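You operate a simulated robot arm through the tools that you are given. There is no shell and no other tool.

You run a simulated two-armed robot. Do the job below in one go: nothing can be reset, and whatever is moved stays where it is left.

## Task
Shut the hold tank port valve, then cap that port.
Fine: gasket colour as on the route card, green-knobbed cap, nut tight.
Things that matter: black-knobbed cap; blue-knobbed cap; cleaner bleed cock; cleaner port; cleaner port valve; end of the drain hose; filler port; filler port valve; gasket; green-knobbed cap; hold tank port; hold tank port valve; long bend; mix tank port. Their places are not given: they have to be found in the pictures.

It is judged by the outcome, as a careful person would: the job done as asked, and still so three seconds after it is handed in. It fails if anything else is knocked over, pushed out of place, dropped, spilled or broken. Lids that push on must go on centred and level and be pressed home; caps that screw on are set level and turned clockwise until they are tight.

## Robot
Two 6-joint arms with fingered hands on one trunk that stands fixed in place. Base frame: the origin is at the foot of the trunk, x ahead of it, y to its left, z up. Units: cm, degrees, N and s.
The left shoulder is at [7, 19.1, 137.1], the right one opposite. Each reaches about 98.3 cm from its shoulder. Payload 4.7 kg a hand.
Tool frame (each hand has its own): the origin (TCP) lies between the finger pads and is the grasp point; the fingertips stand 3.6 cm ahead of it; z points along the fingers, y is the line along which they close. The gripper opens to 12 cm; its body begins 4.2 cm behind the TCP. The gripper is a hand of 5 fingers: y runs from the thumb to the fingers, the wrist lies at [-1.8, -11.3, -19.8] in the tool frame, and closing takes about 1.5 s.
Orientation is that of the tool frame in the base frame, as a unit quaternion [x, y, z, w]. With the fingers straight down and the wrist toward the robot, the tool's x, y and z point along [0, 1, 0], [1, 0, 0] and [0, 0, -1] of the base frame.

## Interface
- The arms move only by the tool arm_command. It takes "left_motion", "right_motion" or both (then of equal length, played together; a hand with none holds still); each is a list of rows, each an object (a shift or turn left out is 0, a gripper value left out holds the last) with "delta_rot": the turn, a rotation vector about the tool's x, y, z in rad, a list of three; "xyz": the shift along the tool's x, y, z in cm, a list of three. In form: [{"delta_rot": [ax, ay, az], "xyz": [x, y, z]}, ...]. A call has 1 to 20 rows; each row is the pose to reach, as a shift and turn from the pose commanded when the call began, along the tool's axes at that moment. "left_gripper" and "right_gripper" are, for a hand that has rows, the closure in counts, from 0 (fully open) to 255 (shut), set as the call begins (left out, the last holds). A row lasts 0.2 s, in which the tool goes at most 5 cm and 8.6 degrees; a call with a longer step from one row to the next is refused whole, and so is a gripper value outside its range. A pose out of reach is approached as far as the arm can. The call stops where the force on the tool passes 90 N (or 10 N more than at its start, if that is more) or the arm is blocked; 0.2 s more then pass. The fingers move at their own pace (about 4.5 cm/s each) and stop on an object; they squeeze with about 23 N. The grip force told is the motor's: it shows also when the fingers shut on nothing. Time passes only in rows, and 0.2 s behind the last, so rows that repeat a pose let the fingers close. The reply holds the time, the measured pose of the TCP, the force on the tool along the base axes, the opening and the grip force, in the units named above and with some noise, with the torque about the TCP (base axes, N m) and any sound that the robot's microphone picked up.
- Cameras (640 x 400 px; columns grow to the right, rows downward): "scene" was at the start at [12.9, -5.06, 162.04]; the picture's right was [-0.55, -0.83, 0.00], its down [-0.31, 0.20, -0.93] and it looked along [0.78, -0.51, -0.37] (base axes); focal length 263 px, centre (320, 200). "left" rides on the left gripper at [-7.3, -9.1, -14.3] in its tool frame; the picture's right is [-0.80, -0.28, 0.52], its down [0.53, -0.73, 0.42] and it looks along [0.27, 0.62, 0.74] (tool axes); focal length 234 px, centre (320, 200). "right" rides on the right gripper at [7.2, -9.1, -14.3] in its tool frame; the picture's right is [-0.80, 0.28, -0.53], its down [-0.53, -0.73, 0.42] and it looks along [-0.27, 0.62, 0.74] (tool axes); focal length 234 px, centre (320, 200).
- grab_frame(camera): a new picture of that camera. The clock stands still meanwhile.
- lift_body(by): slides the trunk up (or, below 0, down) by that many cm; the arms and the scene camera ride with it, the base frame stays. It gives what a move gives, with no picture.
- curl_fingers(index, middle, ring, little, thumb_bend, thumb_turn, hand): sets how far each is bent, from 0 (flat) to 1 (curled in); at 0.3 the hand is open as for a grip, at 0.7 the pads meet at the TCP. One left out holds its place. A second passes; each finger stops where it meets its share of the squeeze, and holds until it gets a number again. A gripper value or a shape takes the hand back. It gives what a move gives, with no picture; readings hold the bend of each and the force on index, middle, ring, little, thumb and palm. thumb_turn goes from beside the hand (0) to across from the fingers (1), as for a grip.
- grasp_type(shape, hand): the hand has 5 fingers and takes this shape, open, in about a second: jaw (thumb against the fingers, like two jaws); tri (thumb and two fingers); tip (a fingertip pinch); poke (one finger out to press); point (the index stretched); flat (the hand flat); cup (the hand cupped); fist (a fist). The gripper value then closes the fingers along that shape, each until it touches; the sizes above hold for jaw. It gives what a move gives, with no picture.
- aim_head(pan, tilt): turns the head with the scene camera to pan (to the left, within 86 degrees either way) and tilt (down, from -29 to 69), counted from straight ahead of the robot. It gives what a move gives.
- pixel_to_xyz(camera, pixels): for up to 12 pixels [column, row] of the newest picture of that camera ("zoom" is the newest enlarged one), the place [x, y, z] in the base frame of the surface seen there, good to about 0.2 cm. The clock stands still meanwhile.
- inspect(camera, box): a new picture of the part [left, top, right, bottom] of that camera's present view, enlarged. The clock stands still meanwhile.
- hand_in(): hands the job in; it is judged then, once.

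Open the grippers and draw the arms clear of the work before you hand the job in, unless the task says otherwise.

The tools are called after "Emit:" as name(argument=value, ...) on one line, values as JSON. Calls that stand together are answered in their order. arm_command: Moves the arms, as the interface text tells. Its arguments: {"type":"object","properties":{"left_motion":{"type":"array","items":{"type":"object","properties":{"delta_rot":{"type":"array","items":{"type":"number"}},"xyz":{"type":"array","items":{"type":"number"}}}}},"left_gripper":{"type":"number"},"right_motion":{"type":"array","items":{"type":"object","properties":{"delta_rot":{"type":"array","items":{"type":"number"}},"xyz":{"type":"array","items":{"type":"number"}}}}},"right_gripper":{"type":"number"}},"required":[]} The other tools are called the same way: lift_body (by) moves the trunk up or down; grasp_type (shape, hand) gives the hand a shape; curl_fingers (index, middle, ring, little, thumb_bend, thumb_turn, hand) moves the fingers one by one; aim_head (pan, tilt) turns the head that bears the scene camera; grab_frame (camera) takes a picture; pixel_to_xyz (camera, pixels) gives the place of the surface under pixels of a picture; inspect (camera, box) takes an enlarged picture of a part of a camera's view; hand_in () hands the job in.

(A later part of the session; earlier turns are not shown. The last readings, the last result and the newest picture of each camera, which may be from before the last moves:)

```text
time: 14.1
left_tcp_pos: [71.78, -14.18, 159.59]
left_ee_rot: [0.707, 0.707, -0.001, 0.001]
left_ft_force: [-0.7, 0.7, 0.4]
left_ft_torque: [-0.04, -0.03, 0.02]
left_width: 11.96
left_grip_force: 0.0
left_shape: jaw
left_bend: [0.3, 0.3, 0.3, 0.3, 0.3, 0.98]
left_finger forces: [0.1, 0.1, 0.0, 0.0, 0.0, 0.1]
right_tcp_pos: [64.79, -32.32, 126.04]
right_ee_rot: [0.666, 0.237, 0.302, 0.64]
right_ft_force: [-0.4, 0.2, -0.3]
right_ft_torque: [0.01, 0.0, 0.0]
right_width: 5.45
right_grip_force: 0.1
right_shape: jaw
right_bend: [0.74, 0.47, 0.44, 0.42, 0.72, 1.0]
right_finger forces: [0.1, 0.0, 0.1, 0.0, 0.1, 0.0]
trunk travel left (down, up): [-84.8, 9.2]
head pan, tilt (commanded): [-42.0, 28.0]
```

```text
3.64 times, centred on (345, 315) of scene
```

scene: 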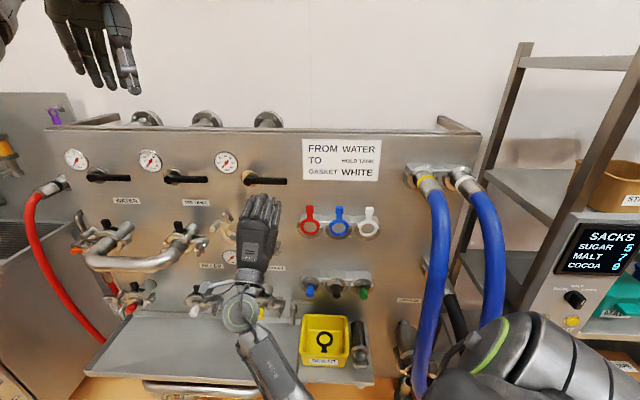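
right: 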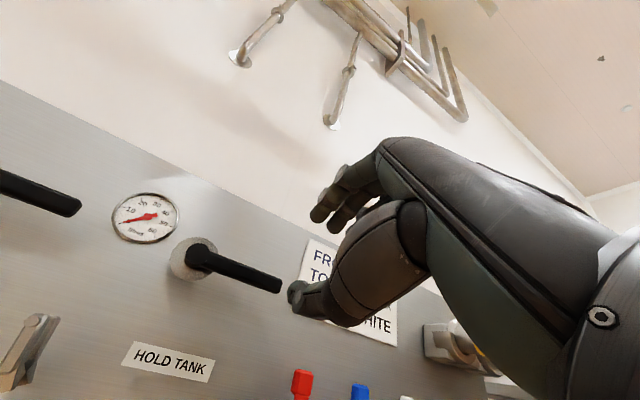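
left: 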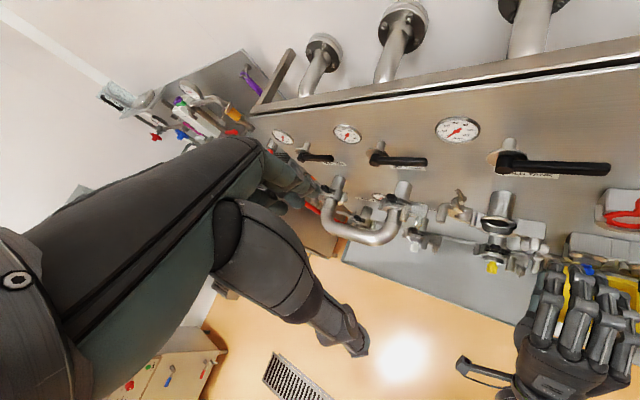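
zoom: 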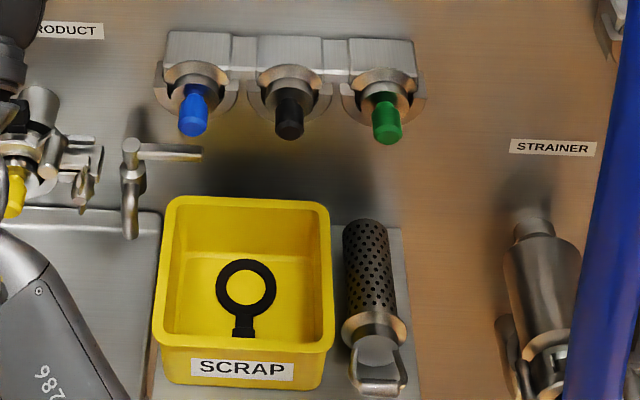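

The white gasket's tab head is near s≈8.2, z≈117, d≈5.9, with blue hoses to the right, so I'll hold the right hand with its wrist to the left (fingers right, thumb left). I move it to a free spot in front of the rack and roll it there.

Emit:
arm_command(right_motion=[{"delta_rot": [0, 0, 0.1337], "xyz": [-1.8, -0.64, -0.42]}, {"delta_rot": [0, 0, 0.2675], "xyz": [-3.6, -1.29, -0.84]}, {"delta_rot": [0, 0, 0.401], "xyz": [-5.4, -1.93, -1.25]}, {"delta_rot": [0, 0, 0.535], "xyz": [-7.2, -2.57, -1.67]}, {"delta_rot": [0, 0, 0.6686], "xyz": [-9, -3.2, -2.1]}, {"delta_rot": [0, 0, 0.802], "xyz": [-10.8, -3.86, -2.5]}, {"delta_rot": [0, 0, 0.936], "xyz": [-12.6, -4.5, -2.93]}, {"delta_rot": [0, 0, 1.07], "xyz": [-14.4, -5.14, -3.35]}, {"delta_rot": [0, 0, 1.2035], "xyz": [-16.2, -5.8, -3.76]}, {"delta_rot": [0, 0, 1.337], "xyz": [-18, -6.43, -4.2]}, {"delta_rot": [0, 0, 1.471], "xyz": [-19.8, -7.07, -4.6]}])

Emit:
grasp_type(hand="right", shape="tip")

Emit:
grab_frame(camera="scene")

Emit:
grab_frame(camera="right")

```text
time: 16.5
left_tcp_pos: [71.94, -14.36, 159.45]
left_ee_rot: [0.707, 0.708, 0.0, 0.0]
left_ft_force: [-0.5, -0.3, -0.7]
left_ft_torque: [-0.01, 0.02, -0.01]
left_width: 11.95
left_grip_force: 0.1
left_shape: jaw
left_bend: [0.3, 0.3, 0.3, 0.3, 0.3, 0.98]
left_finger forces: [0.0, 0.0, 0.0, 0.0, 0.1, 0.1]
right_tcp_pos: [47.99, -42.69, 116.79]
right_ee_rot: [0.654, -0.272, 0.652, 0.269]
right_ft_force: [-0.5, -0.5, 0.0]
right_ft_torque: [0.01, 0.03, 0.02]
right_width: 5.46
right_grip_force: 0.1
right_shape: jaw
right_bend: [0.74, 0.47, 0.44, 0.42, 0.72, 1.0]
right_finger forces: [0.0, 0.0, 0.0, 0.0, 0.0, 0.1]
trunk travel left (down, up): [-84.8, 9.2]
head pan, tilt (commanded): [-42.0, 28.0]
```

```text
time: 17.4
left_tcp_pos: [71.97, -14.49, 159.37]
left_ee_rot: [0.707, 0.707, 0.0, 0.0]
left_ft_force: [-0.5, 0.6, 0.1]
left_ft_torque: [0.0, 0.04, 0.01]
left_width: 11.96
left_grip_force: 0.0
left_shape: jaw
left_bend: [0.3, 0.3, 0.3, 0.3, 0.3, 0.98]
left_finger forces: [0.0, 0.1, 0.1, 0.0, 0.1, 0.0]
right_tcp_pos: [48.25, -42.75, 116.84]
right_ee_rot: [0.653, -0.271, 0.653, 0.271]
right_ft_force: [0.1, -1.4, -0.5]
right_ft_torque: [0.03, -0.03, 0.02]
right_width: 11.99
right_grip_force: 0.0
right_shape: tip
right_bend: [0.3, 0.98, 0.99, 0.99, 0.3, 0.98]
right_finger forces: [0.0, 0.0, 0.0, 0.0, 0.0, 0.0]
trunk travel left (down, up): [-84.8, 9.2]
head pan, tilt (commanded): [-42.0, 28.0]
```

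```text
taken
```

scene: 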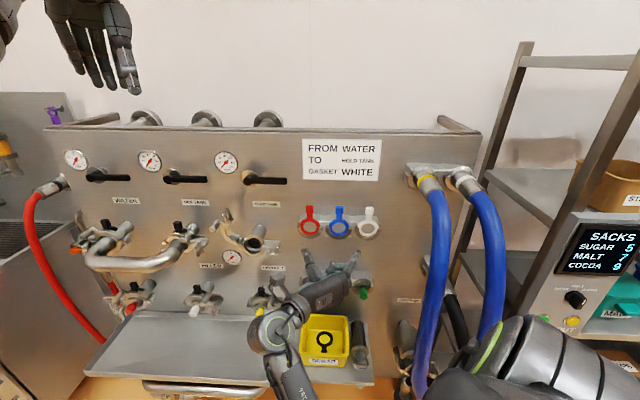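

```text
taken
```

right: 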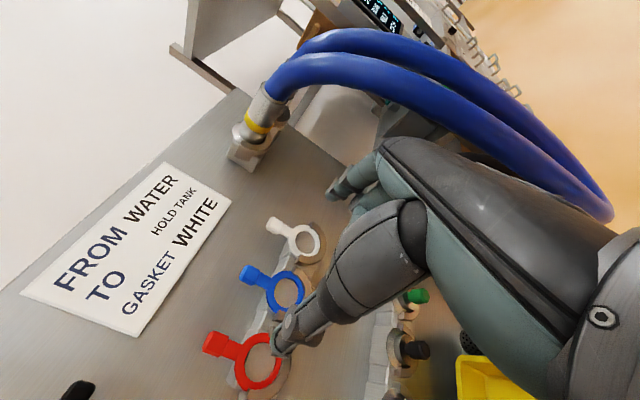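

The right camera now shows the white gasket (tab ~(278,226), ring ~(304,241)). I zoom there and measure.

Emit:
inspect(camera="right", box=[200, 190, 340, 290])

Emit:
pixel_to_xyz(camera="right", pixels=[[272, 226], [278, 222], [276, 230], [287, 231], [294, 236], [304, 241], [316, 247], [297, 250], [313, 231], [310, 256], [322, 250], [305, 229]])

Emit:
inspect(camera="scene", box=[340, 195, 400, 245])

```text
4.00 times, centred on (270, 240) of right
```

zoom: 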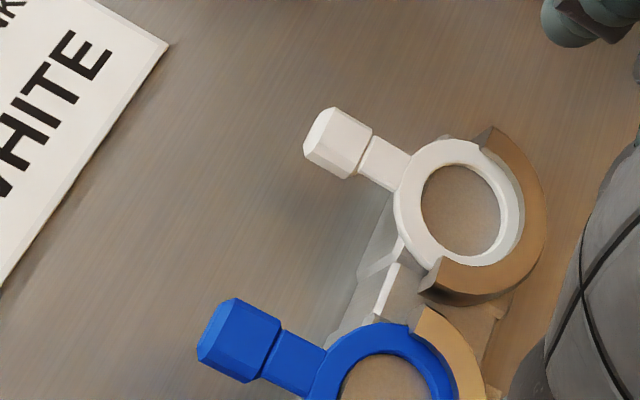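

```text
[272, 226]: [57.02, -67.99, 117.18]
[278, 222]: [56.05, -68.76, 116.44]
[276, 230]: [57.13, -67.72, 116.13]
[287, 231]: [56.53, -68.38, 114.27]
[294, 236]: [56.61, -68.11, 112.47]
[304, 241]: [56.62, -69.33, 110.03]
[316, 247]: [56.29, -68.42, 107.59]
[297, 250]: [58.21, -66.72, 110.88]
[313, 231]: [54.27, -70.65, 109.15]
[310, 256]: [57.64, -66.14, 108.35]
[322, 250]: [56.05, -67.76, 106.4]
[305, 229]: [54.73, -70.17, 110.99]
```

```text
8.00 times, centred on (370, 220) of scene
```

zoom: 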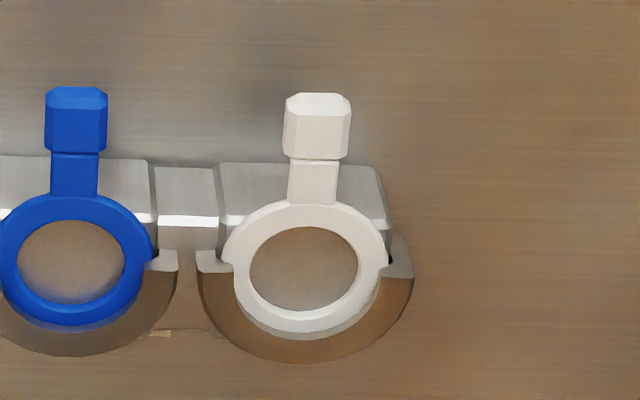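

Gasket face is at d≈5.85, ring centre ≈(s 8.35, z 109.9), tab head centre ≈(s 8.3, z 117). I close the tip pinch in free air to see where the thumb and index meet relative to the TCP.

Emit:
arm_command(right_motion=[{"xyz": [0, 0, 0]}, {"xyz": [0, 0, 0]}, {"xyz": [0, 0, 0]}, {"xyz": [0, 0, 0]}, {"xyz": [0, 0, 0]}, {"xyz": [0, 0, 0]}, {"xyz": [0, 0, 0]}], right_gripper=200)

Emit:
inspect(camera="scene", box=[260, 220, 400, 340])

Emit:
inspect(camera="right", box=[220, 120, 440, 360])

Emit:
pixel_to_xyz(camera="right", pixels=[[329, 241], [320, 260], [310, 255], [300, 260]])

```text
time: 19.0
left_tcp_pos: [71.89, -14.42, 159.55]
left_ee_rot: [0.707, 0.707, -0.001, -0.001]
left_ft_force: [-0.5, -0.1, -0.1]
left_ft_torque: [-0.01, 0.02, 0.02]
left_width: 11.94
left_grip_force: 0.1
left_shape: jaw
left_bend: [0.3, 0.3, 0.3, 0.3, 0.3, 0.98]
left_finger forces: [0.1, 0.0, 0.0, 0.0, 0.0, 0.0]
right_tcp_pos: [48.22, -42.89, 116.89]
right_ee_rot: [0.653, -0.271, 0.653, 0.271]
right_ft_force: [-0.7, 0.3, 0.1]
right_ft_torque: [0.02, -0.03, -0.01]
right_width: 2.62
right_grip_force: 0.0
right_shape: tip
right_bend: [0.73, 0.98, 0.99, 0.99, 0.74, 1.0]
right_finger forces: [0.0, 0.0, 0.1, 0.0, 0.0, 0.1]
trunk travel left (down, up): [-84.8, 9.2]
head pan, tilt (commanded): [-42.0, 28.0]
```

```text
3.33 times, centred on (330, 280) of scene
```

zoom: 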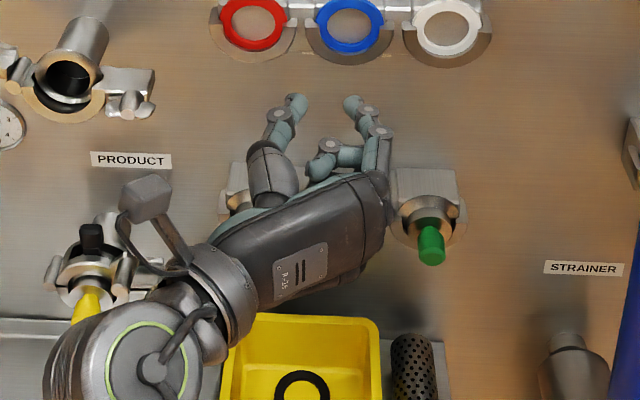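

```text
1.67 times, centred on (330, 240) of right
```

zoom: 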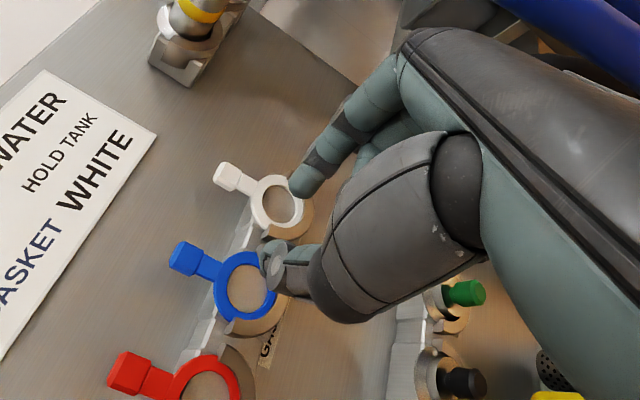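

```text
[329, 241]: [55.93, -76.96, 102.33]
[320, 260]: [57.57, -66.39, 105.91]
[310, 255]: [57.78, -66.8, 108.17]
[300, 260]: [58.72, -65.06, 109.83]
```

The pinch forms between index (right) and thumb (left). I measure the fingertip positions in the scene and right pictures to learn their offset from the TCP.

Emit:
grab_frame(camera="right")

Emit:
pixel_to_xyz(camera="right", pixels=[[318, 231], [322, 226], [328, 215], [303, 270], [308, 274], [300, 266]])

Emit:
inspect(camera="scene", box=[305, 235, 365, 275])

Emit:
pixel_to_xyz(camera="zoom", pixels=[[150, 150], [170, 160], [320, 160], [330, 130]])

```text
taken
```

right: 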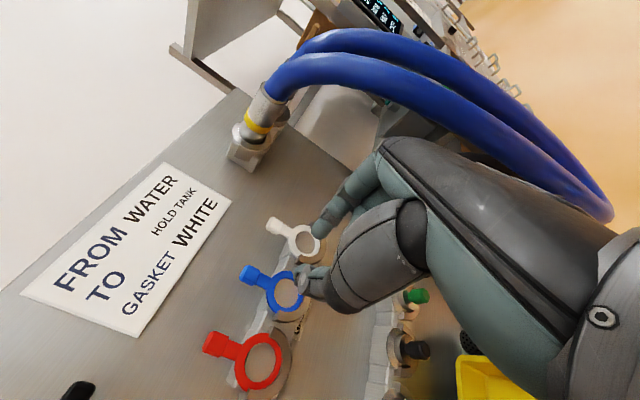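

```text
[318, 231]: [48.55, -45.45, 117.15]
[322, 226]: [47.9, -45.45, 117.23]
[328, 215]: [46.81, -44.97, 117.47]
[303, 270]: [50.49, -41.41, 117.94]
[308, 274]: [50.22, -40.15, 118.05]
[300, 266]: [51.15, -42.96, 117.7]
```

```text
10.00 times, centred on (335, 255) of scene
```

zoom: 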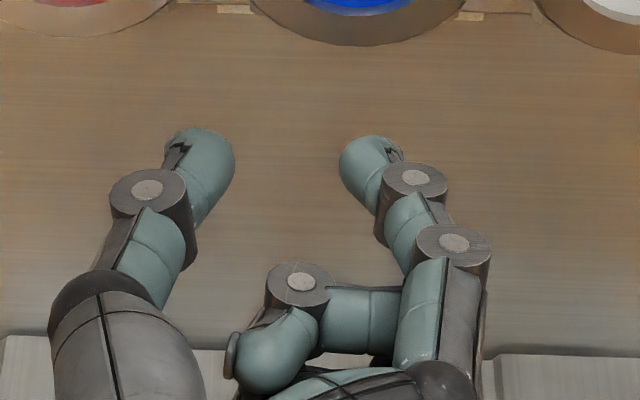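

```text
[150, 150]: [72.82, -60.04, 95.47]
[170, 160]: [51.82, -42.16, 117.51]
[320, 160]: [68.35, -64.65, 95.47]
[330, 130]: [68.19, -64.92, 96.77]
```

The pinch centre lies on the TCP line, with tips ~2–2.5 cm ahead. I open to about 6 cm and move to in front of the white gasket's tab (s=8.3, z=117), stopping 10 cm short.

Emit:
arm_command(right_motion=[{"xyz": [0, 2.5, 2.5]}, {"xyz": [0, 5, 5]}, {"xyz": [0.1, 7.5, 7.5]}, {"xyz": [0.1, 10, 10]}, {"xyz": [0.1, 12.07, 12.7]}, {"xyz": [0.1, 12.07, 12.7]}], right_gripper=125)

Emit:
grab_frame(camera="right")

Emit:
inspect(camera="scene", box=[310, 190, 450, 290])

```text
time: 20.4
left_tcp_pos: [71.98, -14.31, 159.36]
left_ee_rot: [0.707, 0.707, -0.001, 0.001]
left_ft_force: [-0.2, 0.6, -0.3]
left_ft_torque: [-0.02, 0.01, -0.03]
left_width: 11.95
left_grip_force: 0.1
left_shape: jaw
left_bend: [0.3, 0.3, 0.3, 0.3, 0.3, 0.98]
left_finger forces: [0.0, 0.1, 0.0, 0.0, 0.0, 0.0]
right_tcp_pos: [48.75, -60.18, 116.98]
right_ee_rot: [0.654, -0.271, 0.653, 0.27]
right_ft_force: [-0.2, -0.4, 0.0]
right_ft_torque: [-0.02, -0.02, -0.03]
right_width: 6.05
right_grip_force: 0.1
right_shape: tip
right_bend: [0.73, 0.98, 0.99, 0.99, 0.7, 1.0]
right_finger forces: [0.1, 0.0, 0.0, 0.1, 0.0, 0.0]
trunk travel left (down, up): [-84.8, 9.2]
head pan, tilt (commanded): [-42.0, 28.0]
```

```text
taken
```

right: 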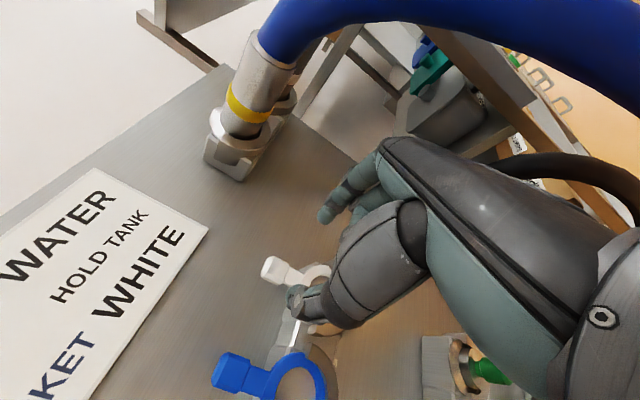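

```text
4.00 times, centred on (380, 240) of scene
```

zoom: 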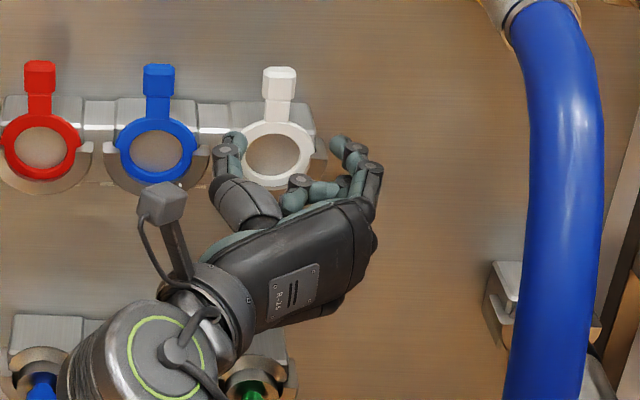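

The head of the white tab is at (278,270) in the right picture. I measure it again from this closer view.

Emit:
pixel_to_xyz(camera="right", pixels=[[278, 270], [270, 270], [285, 262], [283, 280], [297, 279], [265, 266], [276, 262], [274, 281]])

Emit:
inspect(camera="right", box=[240, 230, 360, 330])

```text
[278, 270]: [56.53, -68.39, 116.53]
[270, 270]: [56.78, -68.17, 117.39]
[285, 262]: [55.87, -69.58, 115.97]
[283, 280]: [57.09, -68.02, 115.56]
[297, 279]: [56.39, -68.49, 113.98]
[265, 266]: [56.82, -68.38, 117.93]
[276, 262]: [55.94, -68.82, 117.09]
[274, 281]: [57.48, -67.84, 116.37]
```

```text
4.00 times, centred on (300, 280) of right
```

zoom: 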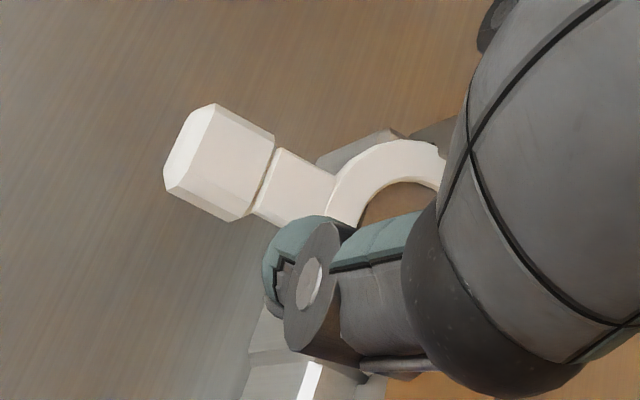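

Head centre is s≈8.25, z≈116.9. I advance 8 cm (to d≈9), then check clearance of the curled fingers.

Emit:
arm_command(right_motion=[{"xyz": [0, 0.1, 2.5]}, {"xyz": [0, 0.2, 5]}, {"xyz": [0, 0.2, 7]}, {"xyz": [0, 0.2, 8]}])

Emit:
inspect(camera="right", box=[220, 170, 380, 330])

Emit:
inspect(camera="scene", box=[330, 190, 430, 260])

```text
time: 21.4
left_tcp_pos: [72.08, -14.46, 159.56]
left_ee_rot: [0.707, 0.707, 0.0, 0.0]
left_ft_force: [-0.1, 0.2, -0.4]
left_ft_torque: [0.02, -0.02, -0.02]
left_width: 11.96
left_grip_force: 0.0
left_shape: jaw
left_bend: [0.3, 0.3, 0.3, 0.3, 0.3, 0.98]
left_finger forces: [0.0, 0.0, 0.0, 0.1, 0.1, 0.0]
right_tcp_pos: [54.27, -66.18, 116.76]
right_ee_rot: [0.653, -0.271, 0.653, 0.271]
right_ft_force: [0.3, -0.4, 0.5]
right_ft_torque: [0.0, -0.02, 0.03]
right_width: 6.06
right_grip_force: 0.0
right_shape: tip
right_bend: [0.73, 0.98, 0.99, 0.99, 0.7, 1.0]
right_finger forces: [0.1, 0.0, 0.0, 0.1, 0.1, 0.0]
trunk travel left (down, up): [-84.8, 9.2]
head pan, tilt (commanded): [-42.0, 28.0]
```

```text
2.50 times, centred on (300, 250) of right
```

zoom: 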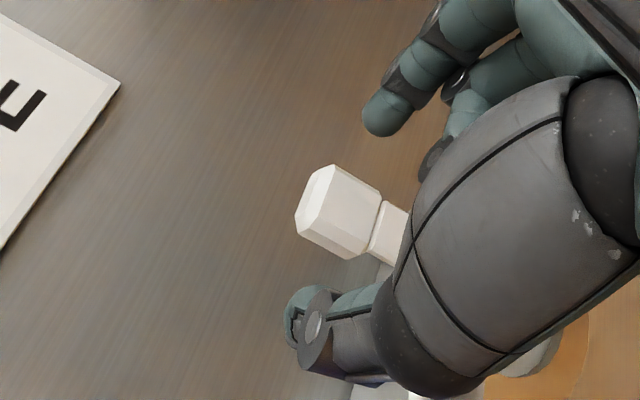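

```text
5.71 times, centred on (380, 225) of scene
```

zoom: 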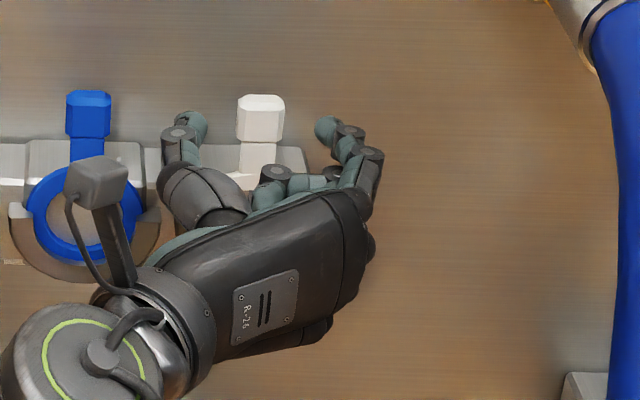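

The tab head lies centred between thumb and index. I check how far the curled middle finger is from the gasket face before the last 1.8 cm.

Emit:
pixel_to_xyz(camera="zoom", pixels=[[275, 172], [300, 183], [262, 190], [325, 128], [190, 122], [180, 133], [345, 150], [333, 172], [260, 118]])

```text
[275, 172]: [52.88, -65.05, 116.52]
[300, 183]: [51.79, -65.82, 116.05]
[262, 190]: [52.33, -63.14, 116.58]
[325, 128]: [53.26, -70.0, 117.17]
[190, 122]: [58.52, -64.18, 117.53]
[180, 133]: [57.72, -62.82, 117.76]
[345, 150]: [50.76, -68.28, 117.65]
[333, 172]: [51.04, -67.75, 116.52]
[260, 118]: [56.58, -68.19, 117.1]
```

Clearance is fine (middle finger ends ~3 cm off the gasket). I advance the last 1.9 cm and close the pinch on the tab head.

Emit:
arm_command(right_motion=[{"xyz": [0.1, 0, 1]}, {"xyz": [0.1, 0, 1.9]}])

Emit:
arm_command(right_motion=[{"xyz": [0, 0, 0]}, {"xyz": [0, 0, 0]}, {"xyz": [0, 0, 0]}, {"xyz": [0, 0, 0]}, {"xyz": [0, 0, 0]}, {"xyz": [0, 0, 0]}, {"xyz": [0, 0, 0]}], right_gripper=255)

Emit:
inspect(camera="right", box=[220, 170, 380, 330])

Emit:
inspect(camera="scene", box=[330, 190, 430, 260])

```text
time: 22.0
left_tcp_pos: [72.05, -14.52, 159.36]
left_ee_rot: [0.707, 0.707, 0.0, 0.0]
left_ft_force: [-0.9, -0.6, 0.1]
left_ft_torque: [-0.01, 0.01, 0.01]
left_width: 11.95
left_grip_force: 0.2
left_shape: jaw
left_bend: [0.3, 0.3, 0.3, 0.3, 0.3, 0.98]
left_finger forces: [0.0, 0.1, 0.1, 0.0, 0.0, 0.0]
right_tcp_pos: [55.62, -67.48, 116.98]
right_ee_rot: [0.654, -0.271, 0.653, 0.27]
right_ft_force: [-0.8, -0.1, -0.6]
right_ft_torque: [0.0, 0.02, 0.02]
right_width: 6.08
right_grip_force: 0.0
right_shape: tip
right_bend: [0.73, 0.98, 0.99, 0.99, 0.7, 1.0]
right_finger forces: [0.0, 0.1, 0.0, 0.1, 0.1, 0.0]
trunk travel left (down, up): [-84.8, 9.2]
head pan, tilt (commanded): [-42.0, 28.0]
```

```text
time: 23.6
left_tcp_pos: [72.03, -14.41, 159.36]
left_ee_rot: [0.707, 0.707, 0.0, 0.0]
left_ft_force: [0.7, -0.3, -0.6]
left_ft_torque: [0.01, 0.0, 0.0]
left_width: 11.97
left_grip_force: 0.0
left_shape: jaw
left_bend: [0.3, 0.3, 0.3, 0.3, 0.3, 0.98]
left_finger forces: [0.0, 0.1, 0.0, 0.0, 0.0, 0.1]
right_tcp_pos: [55.47, -67.44, 116.94]
right_ee_rot: [0.653, -0.271, 0.653, 0.27]
right_ft_force: [0.0, 0.1, -0.6]
right_ft_torque: [-0.02, 0.03, -0.03]
right_width: 2.12
right_grip_force: 22.4
right_shape: tip
right_bend: [0.72, 1.0, 1.0, 1.0, 0.74, 1.0]
right_finger forces: [20.5, 0.1, 0.0, 0.0, 20.5, 0.1]
trunk travel left (down, up): [-84.8, 9.2]
head pan, tilt (commanded): [-42.0, 28.0]
```

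```text
2.50 times, centred on (300, 250) of right
```

zoom: 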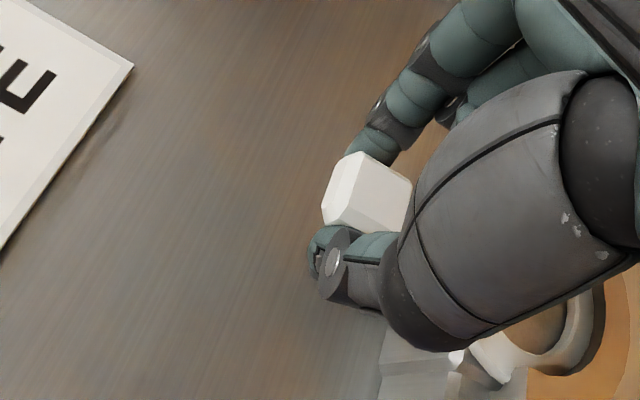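

```text
5.71 times, centred on (380, 225) of scene
```

zoom: 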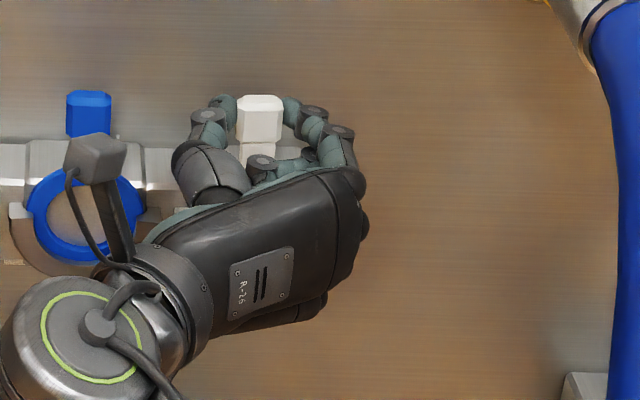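

Grip is firm (2.1 cm, ~20 N). I lift the gasket straight up 8 cm out of its cradle.

Emit:
arm_command(right_motion=[{"xyz": [1, 0, 0]}, {"xyz": [2, 0, 0]}, {"xyz": [3.5, 0, 0]}, {"xyz": [5, 0, 0]}, {"xyz": [6.5, 0, 0]}, {"xyz": [8, 0, 0]}])

Emit:
inspect(camera="right", box=[220, 170, 440, 390])

Emit:
inspect(camera="scene", box=[300, 160, 440, 260])

```text
time: 25.0
left_tcp_pos: [71.99, -14.39, 159.43]
left_ee_rot: [0.707, 0.707, 0.0, -0.001]
left_ft_force: [-0.6, 0.6, -1.1]
left_ft_torque: [0.01, 0.02, 0.02]
left_width: 11.94
left_grip_force: 0.1
left_shape: jaw
left_bend: [0.3, 0.3, 0.3, 0.3, 0.3, 0.98]
left_finger forces: [0.0, 0.0, 0.0, 0.0, 0.0, 0.1]
right_tcp_pos: [55.61, -67.49, 124.8]
right_ee_rot: [0.653, -0.271, 0.653, 0.27]
right_ft_force: [0.2, 0.3, 0.6]
right_ft_torque: [0.0, -0.01, -0.02]
right_width: 2.11
right_grip_force: 23.5
right_shape: tip
right_bend: [0.72, 1.0, 1.0, 1.0, 0.74, 1.0]
right_finger forces: [20.5, 0.1, 0.0, 0.0, 20.6, 0.0]
trunk travel left (down, up): [-84.8, 9.2]
head pan, tilt (commanded): [-42.0, 28.0]
```

```text
1.82 times, centred on (330, 280) of right
```

zoom: 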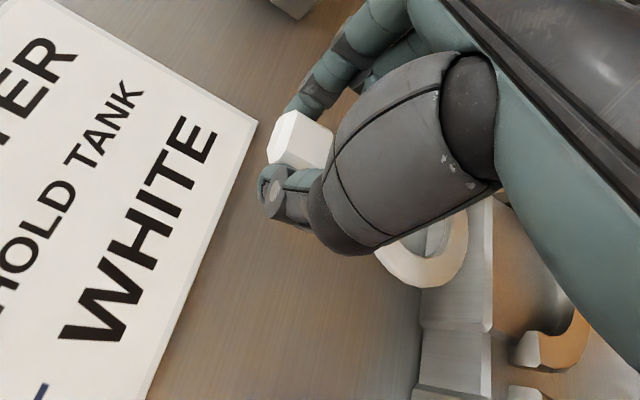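

```text
4.00 times, centred on (370, 210) of scene
```

zoom: 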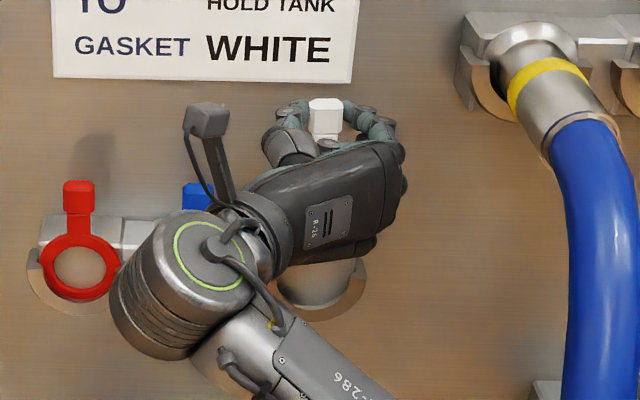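

The gasket is free, ring intact below the pinch. I back away 15 cm from the panel and then carry it left toward the hold tank port.

Emit:
arm_command(right_motion=[{"xyz": [0, 0, -3]}, {"xyz": [0, 0, -7]}, {"xyz": [0, 0, -11]}, {"xyz": [0, 0, -15]}])

Emit:
arm_command(right_motion=[{"xyz": [-0.8, -4, 0]}, {"xyz": [-1.6, -8, 0]}, {"xyz": [-2.4, -12, 0]}, {"xyz": [-3.2, -16, 0]}, {"xyz": [-4, -20, 0]}, {"xyz": [-4.8, -24, 0]}, {"xyz": [-5.6, -28, 0]}, {"xyz": [-6.4, -32, 0]}, {"xyz": [-7.2, -36, 0]}, {"xyz": [-8, -39.4, 0]}])

Emit:
grab_frame(camera="scene")

Emit:
grab_frame(camera="right")

Emit:
grab_frame(camera="left")

```text
time: 26.0
left_tcp_pos: [71.79, -14.38, 159.46]
left_ee_rot: [0.707, 0.707, -0.001, 0.0]
left_ft_force: [0.2, 0.0, -1.2]
left_ft_torque: [-0.04, 0.02, -0.04]
left_width: 11.95
left_grip_force: 0.1
left_shape: jaw
left_bend: [0.3, 0.3, 0.3, 0.3, 0.3, 0.98]
left_finger forces: [0.0, 0.0, 0.0, 0.0, 0.1, 0.1]
right_tcp_pos: [45.03, -56.58, 125.07]
right_ee_rot: [0.652, -0.271, 0.654, 0.271]
right_ft_force: [0.1, 0.0, -0.6]
right_ft_torque: [0.02, 0.01, 0.01]
right_width: 2.13
right_grip_force: 23.1
right_shape: tip
right_bend: [0.72, 1.0, 1.0, 1.0, 0.74, 1.0]
right_finger forces: [20.5, 0.1, 0.0, 0.0, 20.5, 0.1]
trunk travel left (down, up): [-84.8, 9.2]
head pan, tilt (commanded): [-42.0, 28.0]
```

```text
time: 28.2
left_tcp_pos: [72.13, -14.38, 159.44]
left_ee_rot: [0.708, 0.707, -0.002, 0.0]
left_ft_force: [0.6, 0.2, -0.4]
left_ft_torque: [-0.04, 0.02, 0.01]
left_width: 11.97
left_grip_force: 0.2
left_shape: jaw
left_bend: [0.3, 0.3, 0.3, 0.3, 0.3, 0.98]
left_finger forces: [0.0, 0.0, 0.0, 0.0, 0.0, 0.0]
right_tcp_pos: [73.17, -28.74, 116.75]
right_ee_rot: [0.653, -0.27, 0.653, 0.271]
right_ft_force: [0.4, 0.3, -1.2]
right_ft_torque: [0.02, -0.01, -0.03]
right_width: 2.1
right_grip_force: 23.6
right_shape: tip
right_bend: [0.72, 1.0, 1.0, 1.0, 0.74, 1.0]
right_finger forces: [20.6, 0.1, 0.0, 0.1, 20.7, 0.1]
trunk travel left (down, up): [-84.8, 9.2]
head pan, tilt (commanded): [-42.0, 28.0]
```

```text
taken
```

scene: 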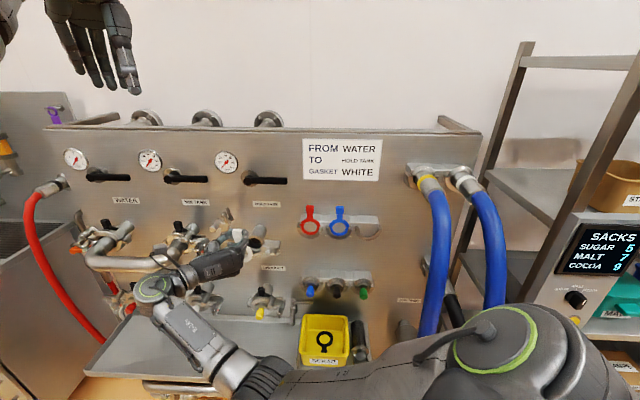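

```text
taken
```

right: 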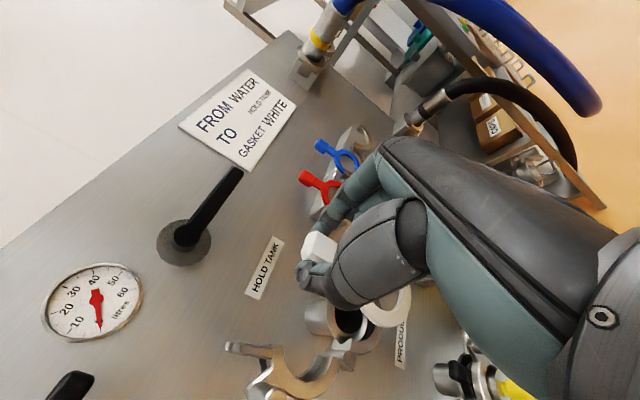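

```text
taken
```

left: 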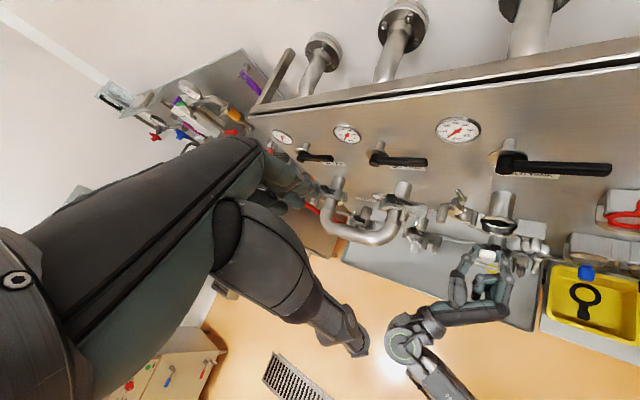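

The gasket hangs in front of the port, upright. I zoom on the port in the left, right and scene cameras to measure the ferrule precisely.

Emit:
inspect(camera="left", box=[430, 180, 570, 290])

Emit:
pixel_to_xyz(camera="zoom", pixels=[[250, 185], [330, 185], [290, 200], [270, 190], [310, 190], [255, 170], [325, 172], [290, 60], [258, 200], [330, 205]])

Emit:
inspect(camera="right", box=[220, 220, 420, 400])

Emit:
inspect(camera="scene", box=[200, 200, 300, 280])

```text
3.64 times, centred on (500, 235) of left
```

zoom: 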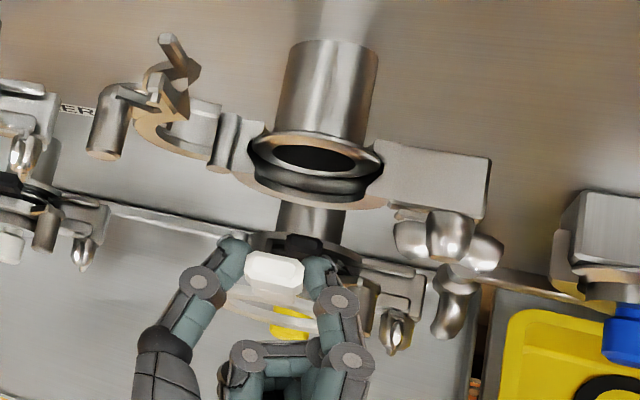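

```text
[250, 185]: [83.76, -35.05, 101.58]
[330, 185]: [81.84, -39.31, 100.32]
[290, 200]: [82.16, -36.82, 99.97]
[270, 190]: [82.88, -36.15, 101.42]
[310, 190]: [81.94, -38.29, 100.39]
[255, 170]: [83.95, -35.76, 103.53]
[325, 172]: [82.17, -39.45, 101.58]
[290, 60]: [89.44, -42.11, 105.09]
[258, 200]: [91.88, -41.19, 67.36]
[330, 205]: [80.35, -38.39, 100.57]
```

```text
2.22 times, centred on (320, 310) of right
```

zoom: 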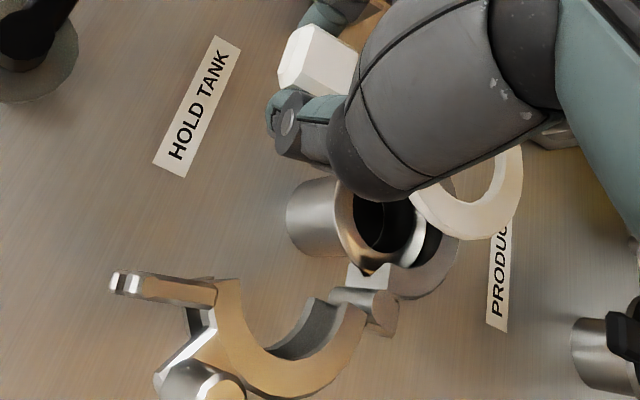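

```text
5.00 times, centred on (250, 240) of scene
```

zoom: 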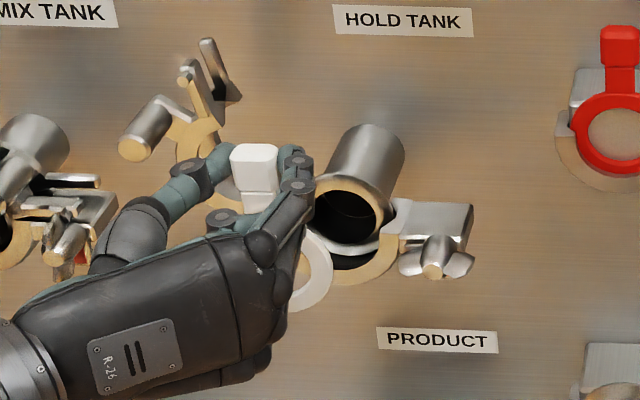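

I now measure the ferrule rim and clamp lower half on the right-camera zoom and the scene zoom.

Emit:
inspect(camera="right", box=[290, 280, 390, 350])

Emit:
pixel_to_xyz(camera="zoom", pixels=[[230, 130], [215, 160], [225, 200], [250, 235], [275, 252], [300, 250], [340, 245], [375, 235], [320, 290], [190, 130], [290, 265], [265, 290]])

Emit:
inspect(camera="scene", box=[245, 215, 305, 265])

Emit:
pixel_to_xyz(camera="zoom", pixels=[[240, 165], [290, 145], [330, 180], [335, 215], [300, 260], [260, 265], [270, 300], [340, 280], [230, 230], [310, 300], [400, 270], [430, 310]])

```text
5.71 times, centred on (340, 315) of right
```

zoom: 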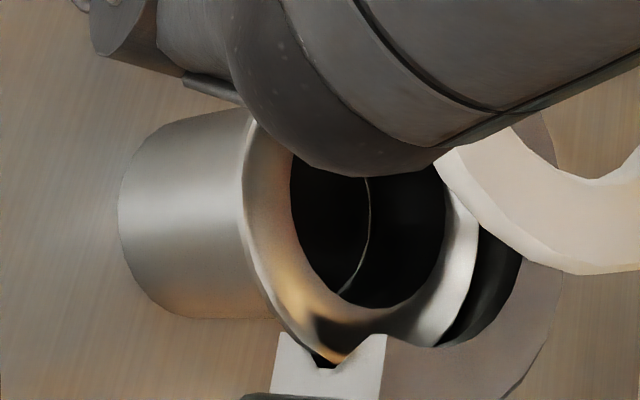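

```text
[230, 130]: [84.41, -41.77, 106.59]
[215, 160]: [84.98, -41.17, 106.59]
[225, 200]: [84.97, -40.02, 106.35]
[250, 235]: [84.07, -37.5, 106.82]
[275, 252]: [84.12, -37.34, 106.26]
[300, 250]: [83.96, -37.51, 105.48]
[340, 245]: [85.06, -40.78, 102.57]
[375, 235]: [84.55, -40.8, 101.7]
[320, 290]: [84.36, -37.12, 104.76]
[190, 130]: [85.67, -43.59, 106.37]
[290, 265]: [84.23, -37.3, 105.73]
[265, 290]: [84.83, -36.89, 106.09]
```

```text
8.00 times, centred on (275, 240) of scene
```

zoom: 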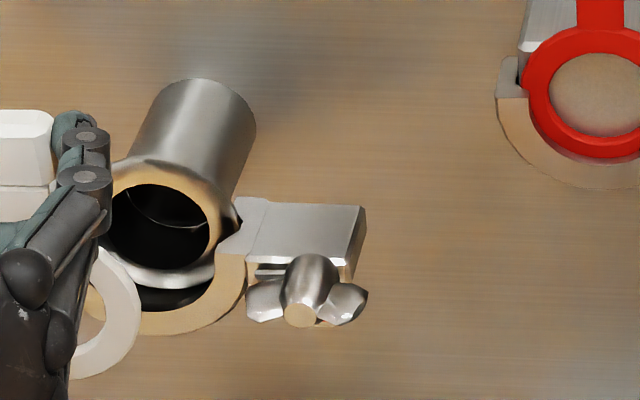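

```text
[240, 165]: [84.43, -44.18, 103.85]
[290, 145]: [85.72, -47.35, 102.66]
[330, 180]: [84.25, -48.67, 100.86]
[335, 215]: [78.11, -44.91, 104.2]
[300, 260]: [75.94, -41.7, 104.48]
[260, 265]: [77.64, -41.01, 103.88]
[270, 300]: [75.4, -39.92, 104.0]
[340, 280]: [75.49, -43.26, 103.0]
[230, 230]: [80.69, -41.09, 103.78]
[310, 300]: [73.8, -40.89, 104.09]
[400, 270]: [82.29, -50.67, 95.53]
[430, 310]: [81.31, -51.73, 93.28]
```

Ferrule face is at d≈8.2 and the lower clamp lip front at d≈10.1. I raise the hand 13 cm out of the line of sight to measure the port centre cleanly.

Emit:
arm_command(right_motion=[{"xyz": [3, 0, 0]}, {"xyz": [6, 0, 0]}, {"xyz": [9, 0, 0]}, {"xyz": [13, 0, 0]}])

Emit:
inspect(camera="scene", box=[205, 200, 305, 280])

Emit:
inspect(camera="right", box=[300, 250, 460, 370])

```text
time: 29.2
left_tcp_pos: [71.95, -14.55, 159.48]
left_ee_rot: [0.707, 0.708, 0.0, 0.0]
left_ft_force: [0.3, -0.3, -0.1]
left_ft_torque: [-0.01, -0.05, 0.02]
left_width: 11.97
left_grip_force: 0.1
left_shape: jaw
left_bend: [0.3, 0.3, 0.3, 0.3, 0.3, 0.98]
left_finger forces: [0.0, 0.0, 0.1, 0.0, 0.1, 0.0]
right_tcp_pos: [72.88, -28.92, 130.05]
right_ee_rot: [0.653, -0.27, 0.654, 0.271]
right_ft_force: [0.1, 0.1, -1.0]
right_ft_torque: [0.03, 0.01, 0.01]
right_width: 2.08
right_grip_force: 22.7
right_shape: tip
right_bend: [0.72, 1.0, 1.0, 1.0, 0.74, 1.0]
right_finger forces: [20.6, 0.1, 0.0, 0.0, 20.6, 0.1]
trunk travel left (down, up): [-84.8, 9.2]
head pan, tilt (commanded): [-42.0, 28.0]
```

```text
5.00 times, centred on (255, 240) of scene
```

zoom: 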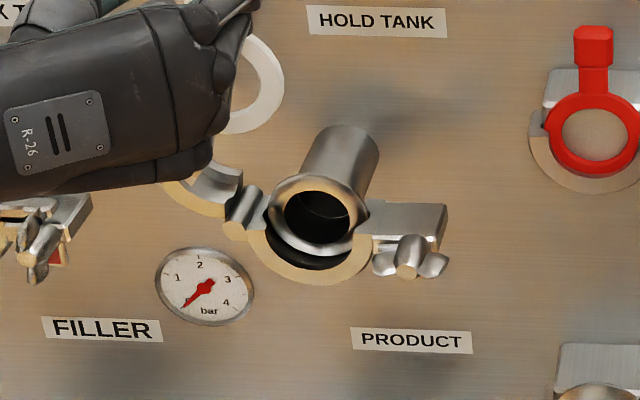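

```text
3.33 times, centred on (380, 310) of right
```

zoom: 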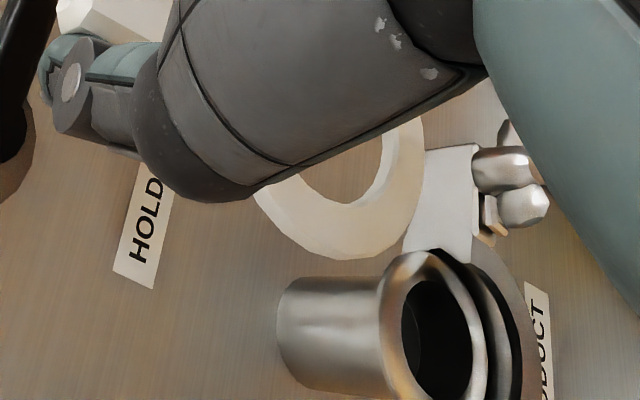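

The port is clear in the scene zoom: rim from x≈268 to 368, y≈173 to 255. I query the rim and clamp-lip points.

Emit:
inspect(camera="scene", box=[245, 225, 305, 265])

Emit:
pixel_to_xyz(camera="zoom", pixels=[[155, 145], [160, 180], [175, 110], [225, 85], [270, 105], [300, 140], [305, 175], [290, 200], [230, 240], [185, 225], [210, 275], [310, 260]])

```text
10.00 times, centred on (275, 245) of scene
```

zoom: 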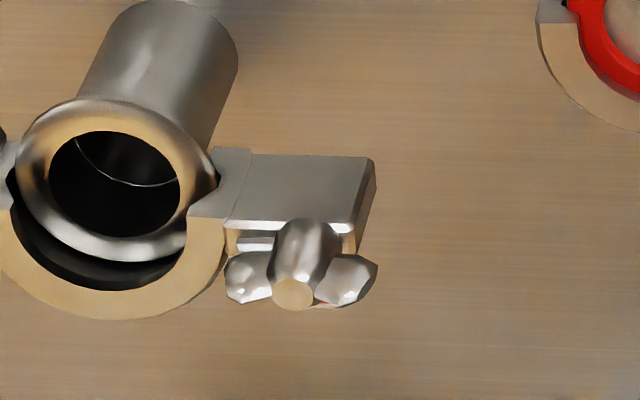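

```text
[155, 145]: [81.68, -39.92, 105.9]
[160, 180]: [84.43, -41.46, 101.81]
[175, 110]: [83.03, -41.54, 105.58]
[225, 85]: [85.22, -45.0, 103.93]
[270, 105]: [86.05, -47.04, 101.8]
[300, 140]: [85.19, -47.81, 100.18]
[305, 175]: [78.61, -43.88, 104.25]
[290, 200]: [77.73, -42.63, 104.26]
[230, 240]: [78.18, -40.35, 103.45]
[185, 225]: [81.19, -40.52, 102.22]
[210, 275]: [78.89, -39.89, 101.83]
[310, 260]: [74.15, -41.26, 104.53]
```

I query the rim more carefully at the pixels seen in this 10x zoom.

Emit:
pixel_to_xyz(camera="zoom", pixels=[[110, 116], [70, 125], [155, 125], [38, 165], [190, 170], [45, 205], [185, 205], [110, 250], [110, 303], [30, 265], [195, 262], [110, 282]])

Emit:
inspect(camera="left", box=[470, 180, 540, 250])

```text
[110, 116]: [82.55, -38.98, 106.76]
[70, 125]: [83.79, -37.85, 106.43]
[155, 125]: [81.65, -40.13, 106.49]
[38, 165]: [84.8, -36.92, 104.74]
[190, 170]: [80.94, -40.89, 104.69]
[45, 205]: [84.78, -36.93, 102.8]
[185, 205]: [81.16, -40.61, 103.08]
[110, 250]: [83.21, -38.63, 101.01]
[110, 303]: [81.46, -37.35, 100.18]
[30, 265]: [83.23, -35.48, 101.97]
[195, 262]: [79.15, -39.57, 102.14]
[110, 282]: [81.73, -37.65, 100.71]
```

```text
5.71 times, centred on (505, 215) of left
```

zoom: 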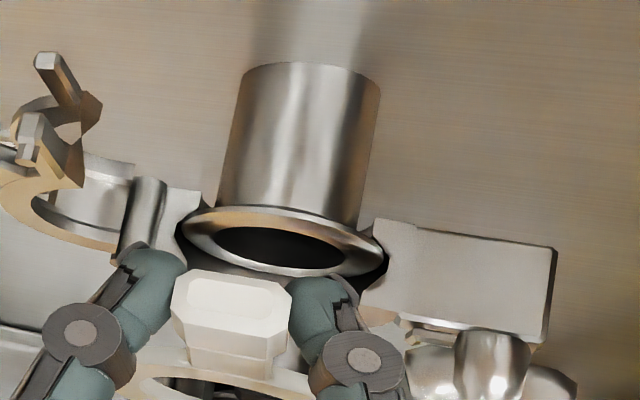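

Port centre works out at s≈-31.05, z≈104.05, face at d≈8.1; the lower lip's inner radius (~3.5) is bigger than the gasket's (~3.2), so it can go straight in. I measure the held ring to know its offset from the TCP.

Emit:
inspect(camera="scene", box=[225, 190, 285, 240])

Emit:
inspect(camera="right", box=[280, 200, 440, 340])

Emit:
pixel_to_xyz(camera="zoom", pixels=[[310, 270], [345, 285], [390, 275], [425, 245], [440, 210], [440, 175], [430, 225], [370, 283], [95, 110], [75, 120], [120, 100]])

```text
8.00 times, centred on (255, 215) of scene
```

zoom: 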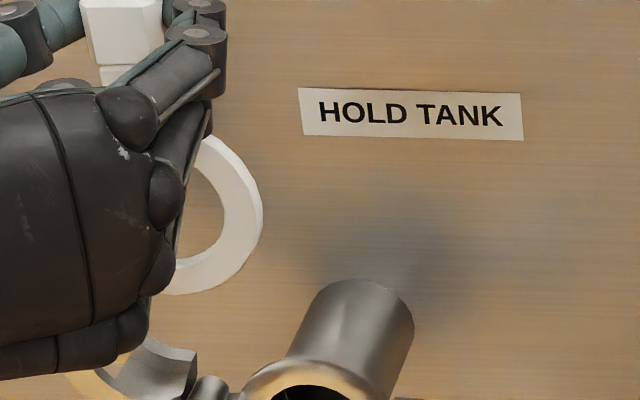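

```text
2.86 times, centred on (360, 270) of right
```

zoom: 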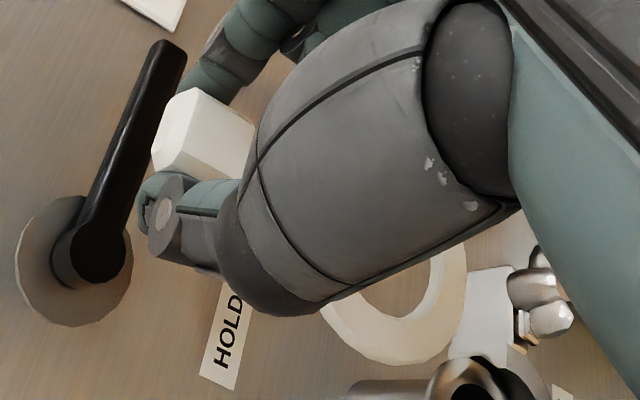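

```text
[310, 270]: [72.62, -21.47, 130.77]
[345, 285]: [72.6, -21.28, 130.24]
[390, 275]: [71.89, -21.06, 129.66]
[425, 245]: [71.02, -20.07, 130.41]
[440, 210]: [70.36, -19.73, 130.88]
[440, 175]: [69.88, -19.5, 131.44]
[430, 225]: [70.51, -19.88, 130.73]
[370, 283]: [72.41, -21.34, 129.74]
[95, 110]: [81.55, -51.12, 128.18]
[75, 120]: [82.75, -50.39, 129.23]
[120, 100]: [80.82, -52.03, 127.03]
```

I query the visible ring points in the right zoom.

Emit:
pixel_to_xyz(camera="zoom", pixels=[[345, 320], [370, 340], [400, 343], [430, 325], [450, 295], [455, 262], [180, 120], [215, 130], [170, 150]])

Emit:
inspect(camera="scene", box=[225, 190, 285, 240])

Emit:
pixel_to_xyz(camera="zoom", pixels=[[222, 165], [245, 195], [245, 225], [225, 260], [195, 275], [215, 155], [130, 20], [110, 40]])

```text
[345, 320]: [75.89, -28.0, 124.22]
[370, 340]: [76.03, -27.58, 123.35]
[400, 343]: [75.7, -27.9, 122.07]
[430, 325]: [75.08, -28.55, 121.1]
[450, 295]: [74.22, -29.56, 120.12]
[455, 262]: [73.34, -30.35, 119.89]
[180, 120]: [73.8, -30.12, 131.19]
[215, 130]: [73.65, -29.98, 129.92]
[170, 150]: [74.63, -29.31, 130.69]
```

```text
8.00 times, centred on (255, 215) of scene
```

zoom: 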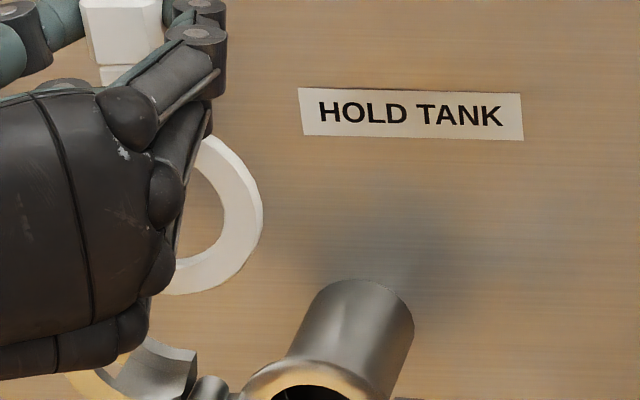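

```text
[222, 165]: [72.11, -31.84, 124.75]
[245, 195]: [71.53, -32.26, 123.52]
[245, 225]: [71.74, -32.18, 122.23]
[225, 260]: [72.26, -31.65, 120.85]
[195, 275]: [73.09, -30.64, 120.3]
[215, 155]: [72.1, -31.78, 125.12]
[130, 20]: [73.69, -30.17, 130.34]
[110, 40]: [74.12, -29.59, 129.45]
```

Ring centre is 7.0 cm below the TCP and its face 1.4 cm ahead of it, hanging plumb. Before placing, I measure the open upper clamp half, which the thumb must miss.

Emit:
inspect(camera="left", box=[430, 175, 510, 245])

Emit:
pixel_to_xyz(camera="zoom", pixels=[[95, 170], [60, 240], [75, 290], [180, 75], [215, 120], [165, 150], [190, 250], [235, 270], [290, 245], [330, 220], [320, 270], [140, 240]])

```text
5.71 times, centred on (470, 210) of left
```

zoom: 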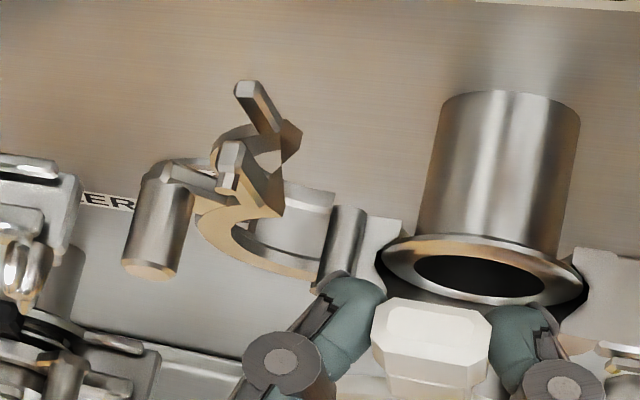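

```text
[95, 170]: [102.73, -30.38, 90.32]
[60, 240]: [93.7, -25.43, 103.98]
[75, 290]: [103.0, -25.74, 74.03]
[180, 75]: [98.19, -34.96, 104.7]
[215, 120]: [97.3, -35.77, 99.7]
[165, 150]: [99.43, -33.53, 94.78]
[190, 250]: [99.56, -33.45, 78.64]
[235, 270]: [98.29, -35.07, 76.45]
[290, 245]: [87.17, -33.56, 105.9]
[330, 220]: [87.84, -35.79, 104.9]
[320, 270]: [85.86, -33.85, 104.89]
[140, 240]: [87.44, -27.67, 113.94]
```

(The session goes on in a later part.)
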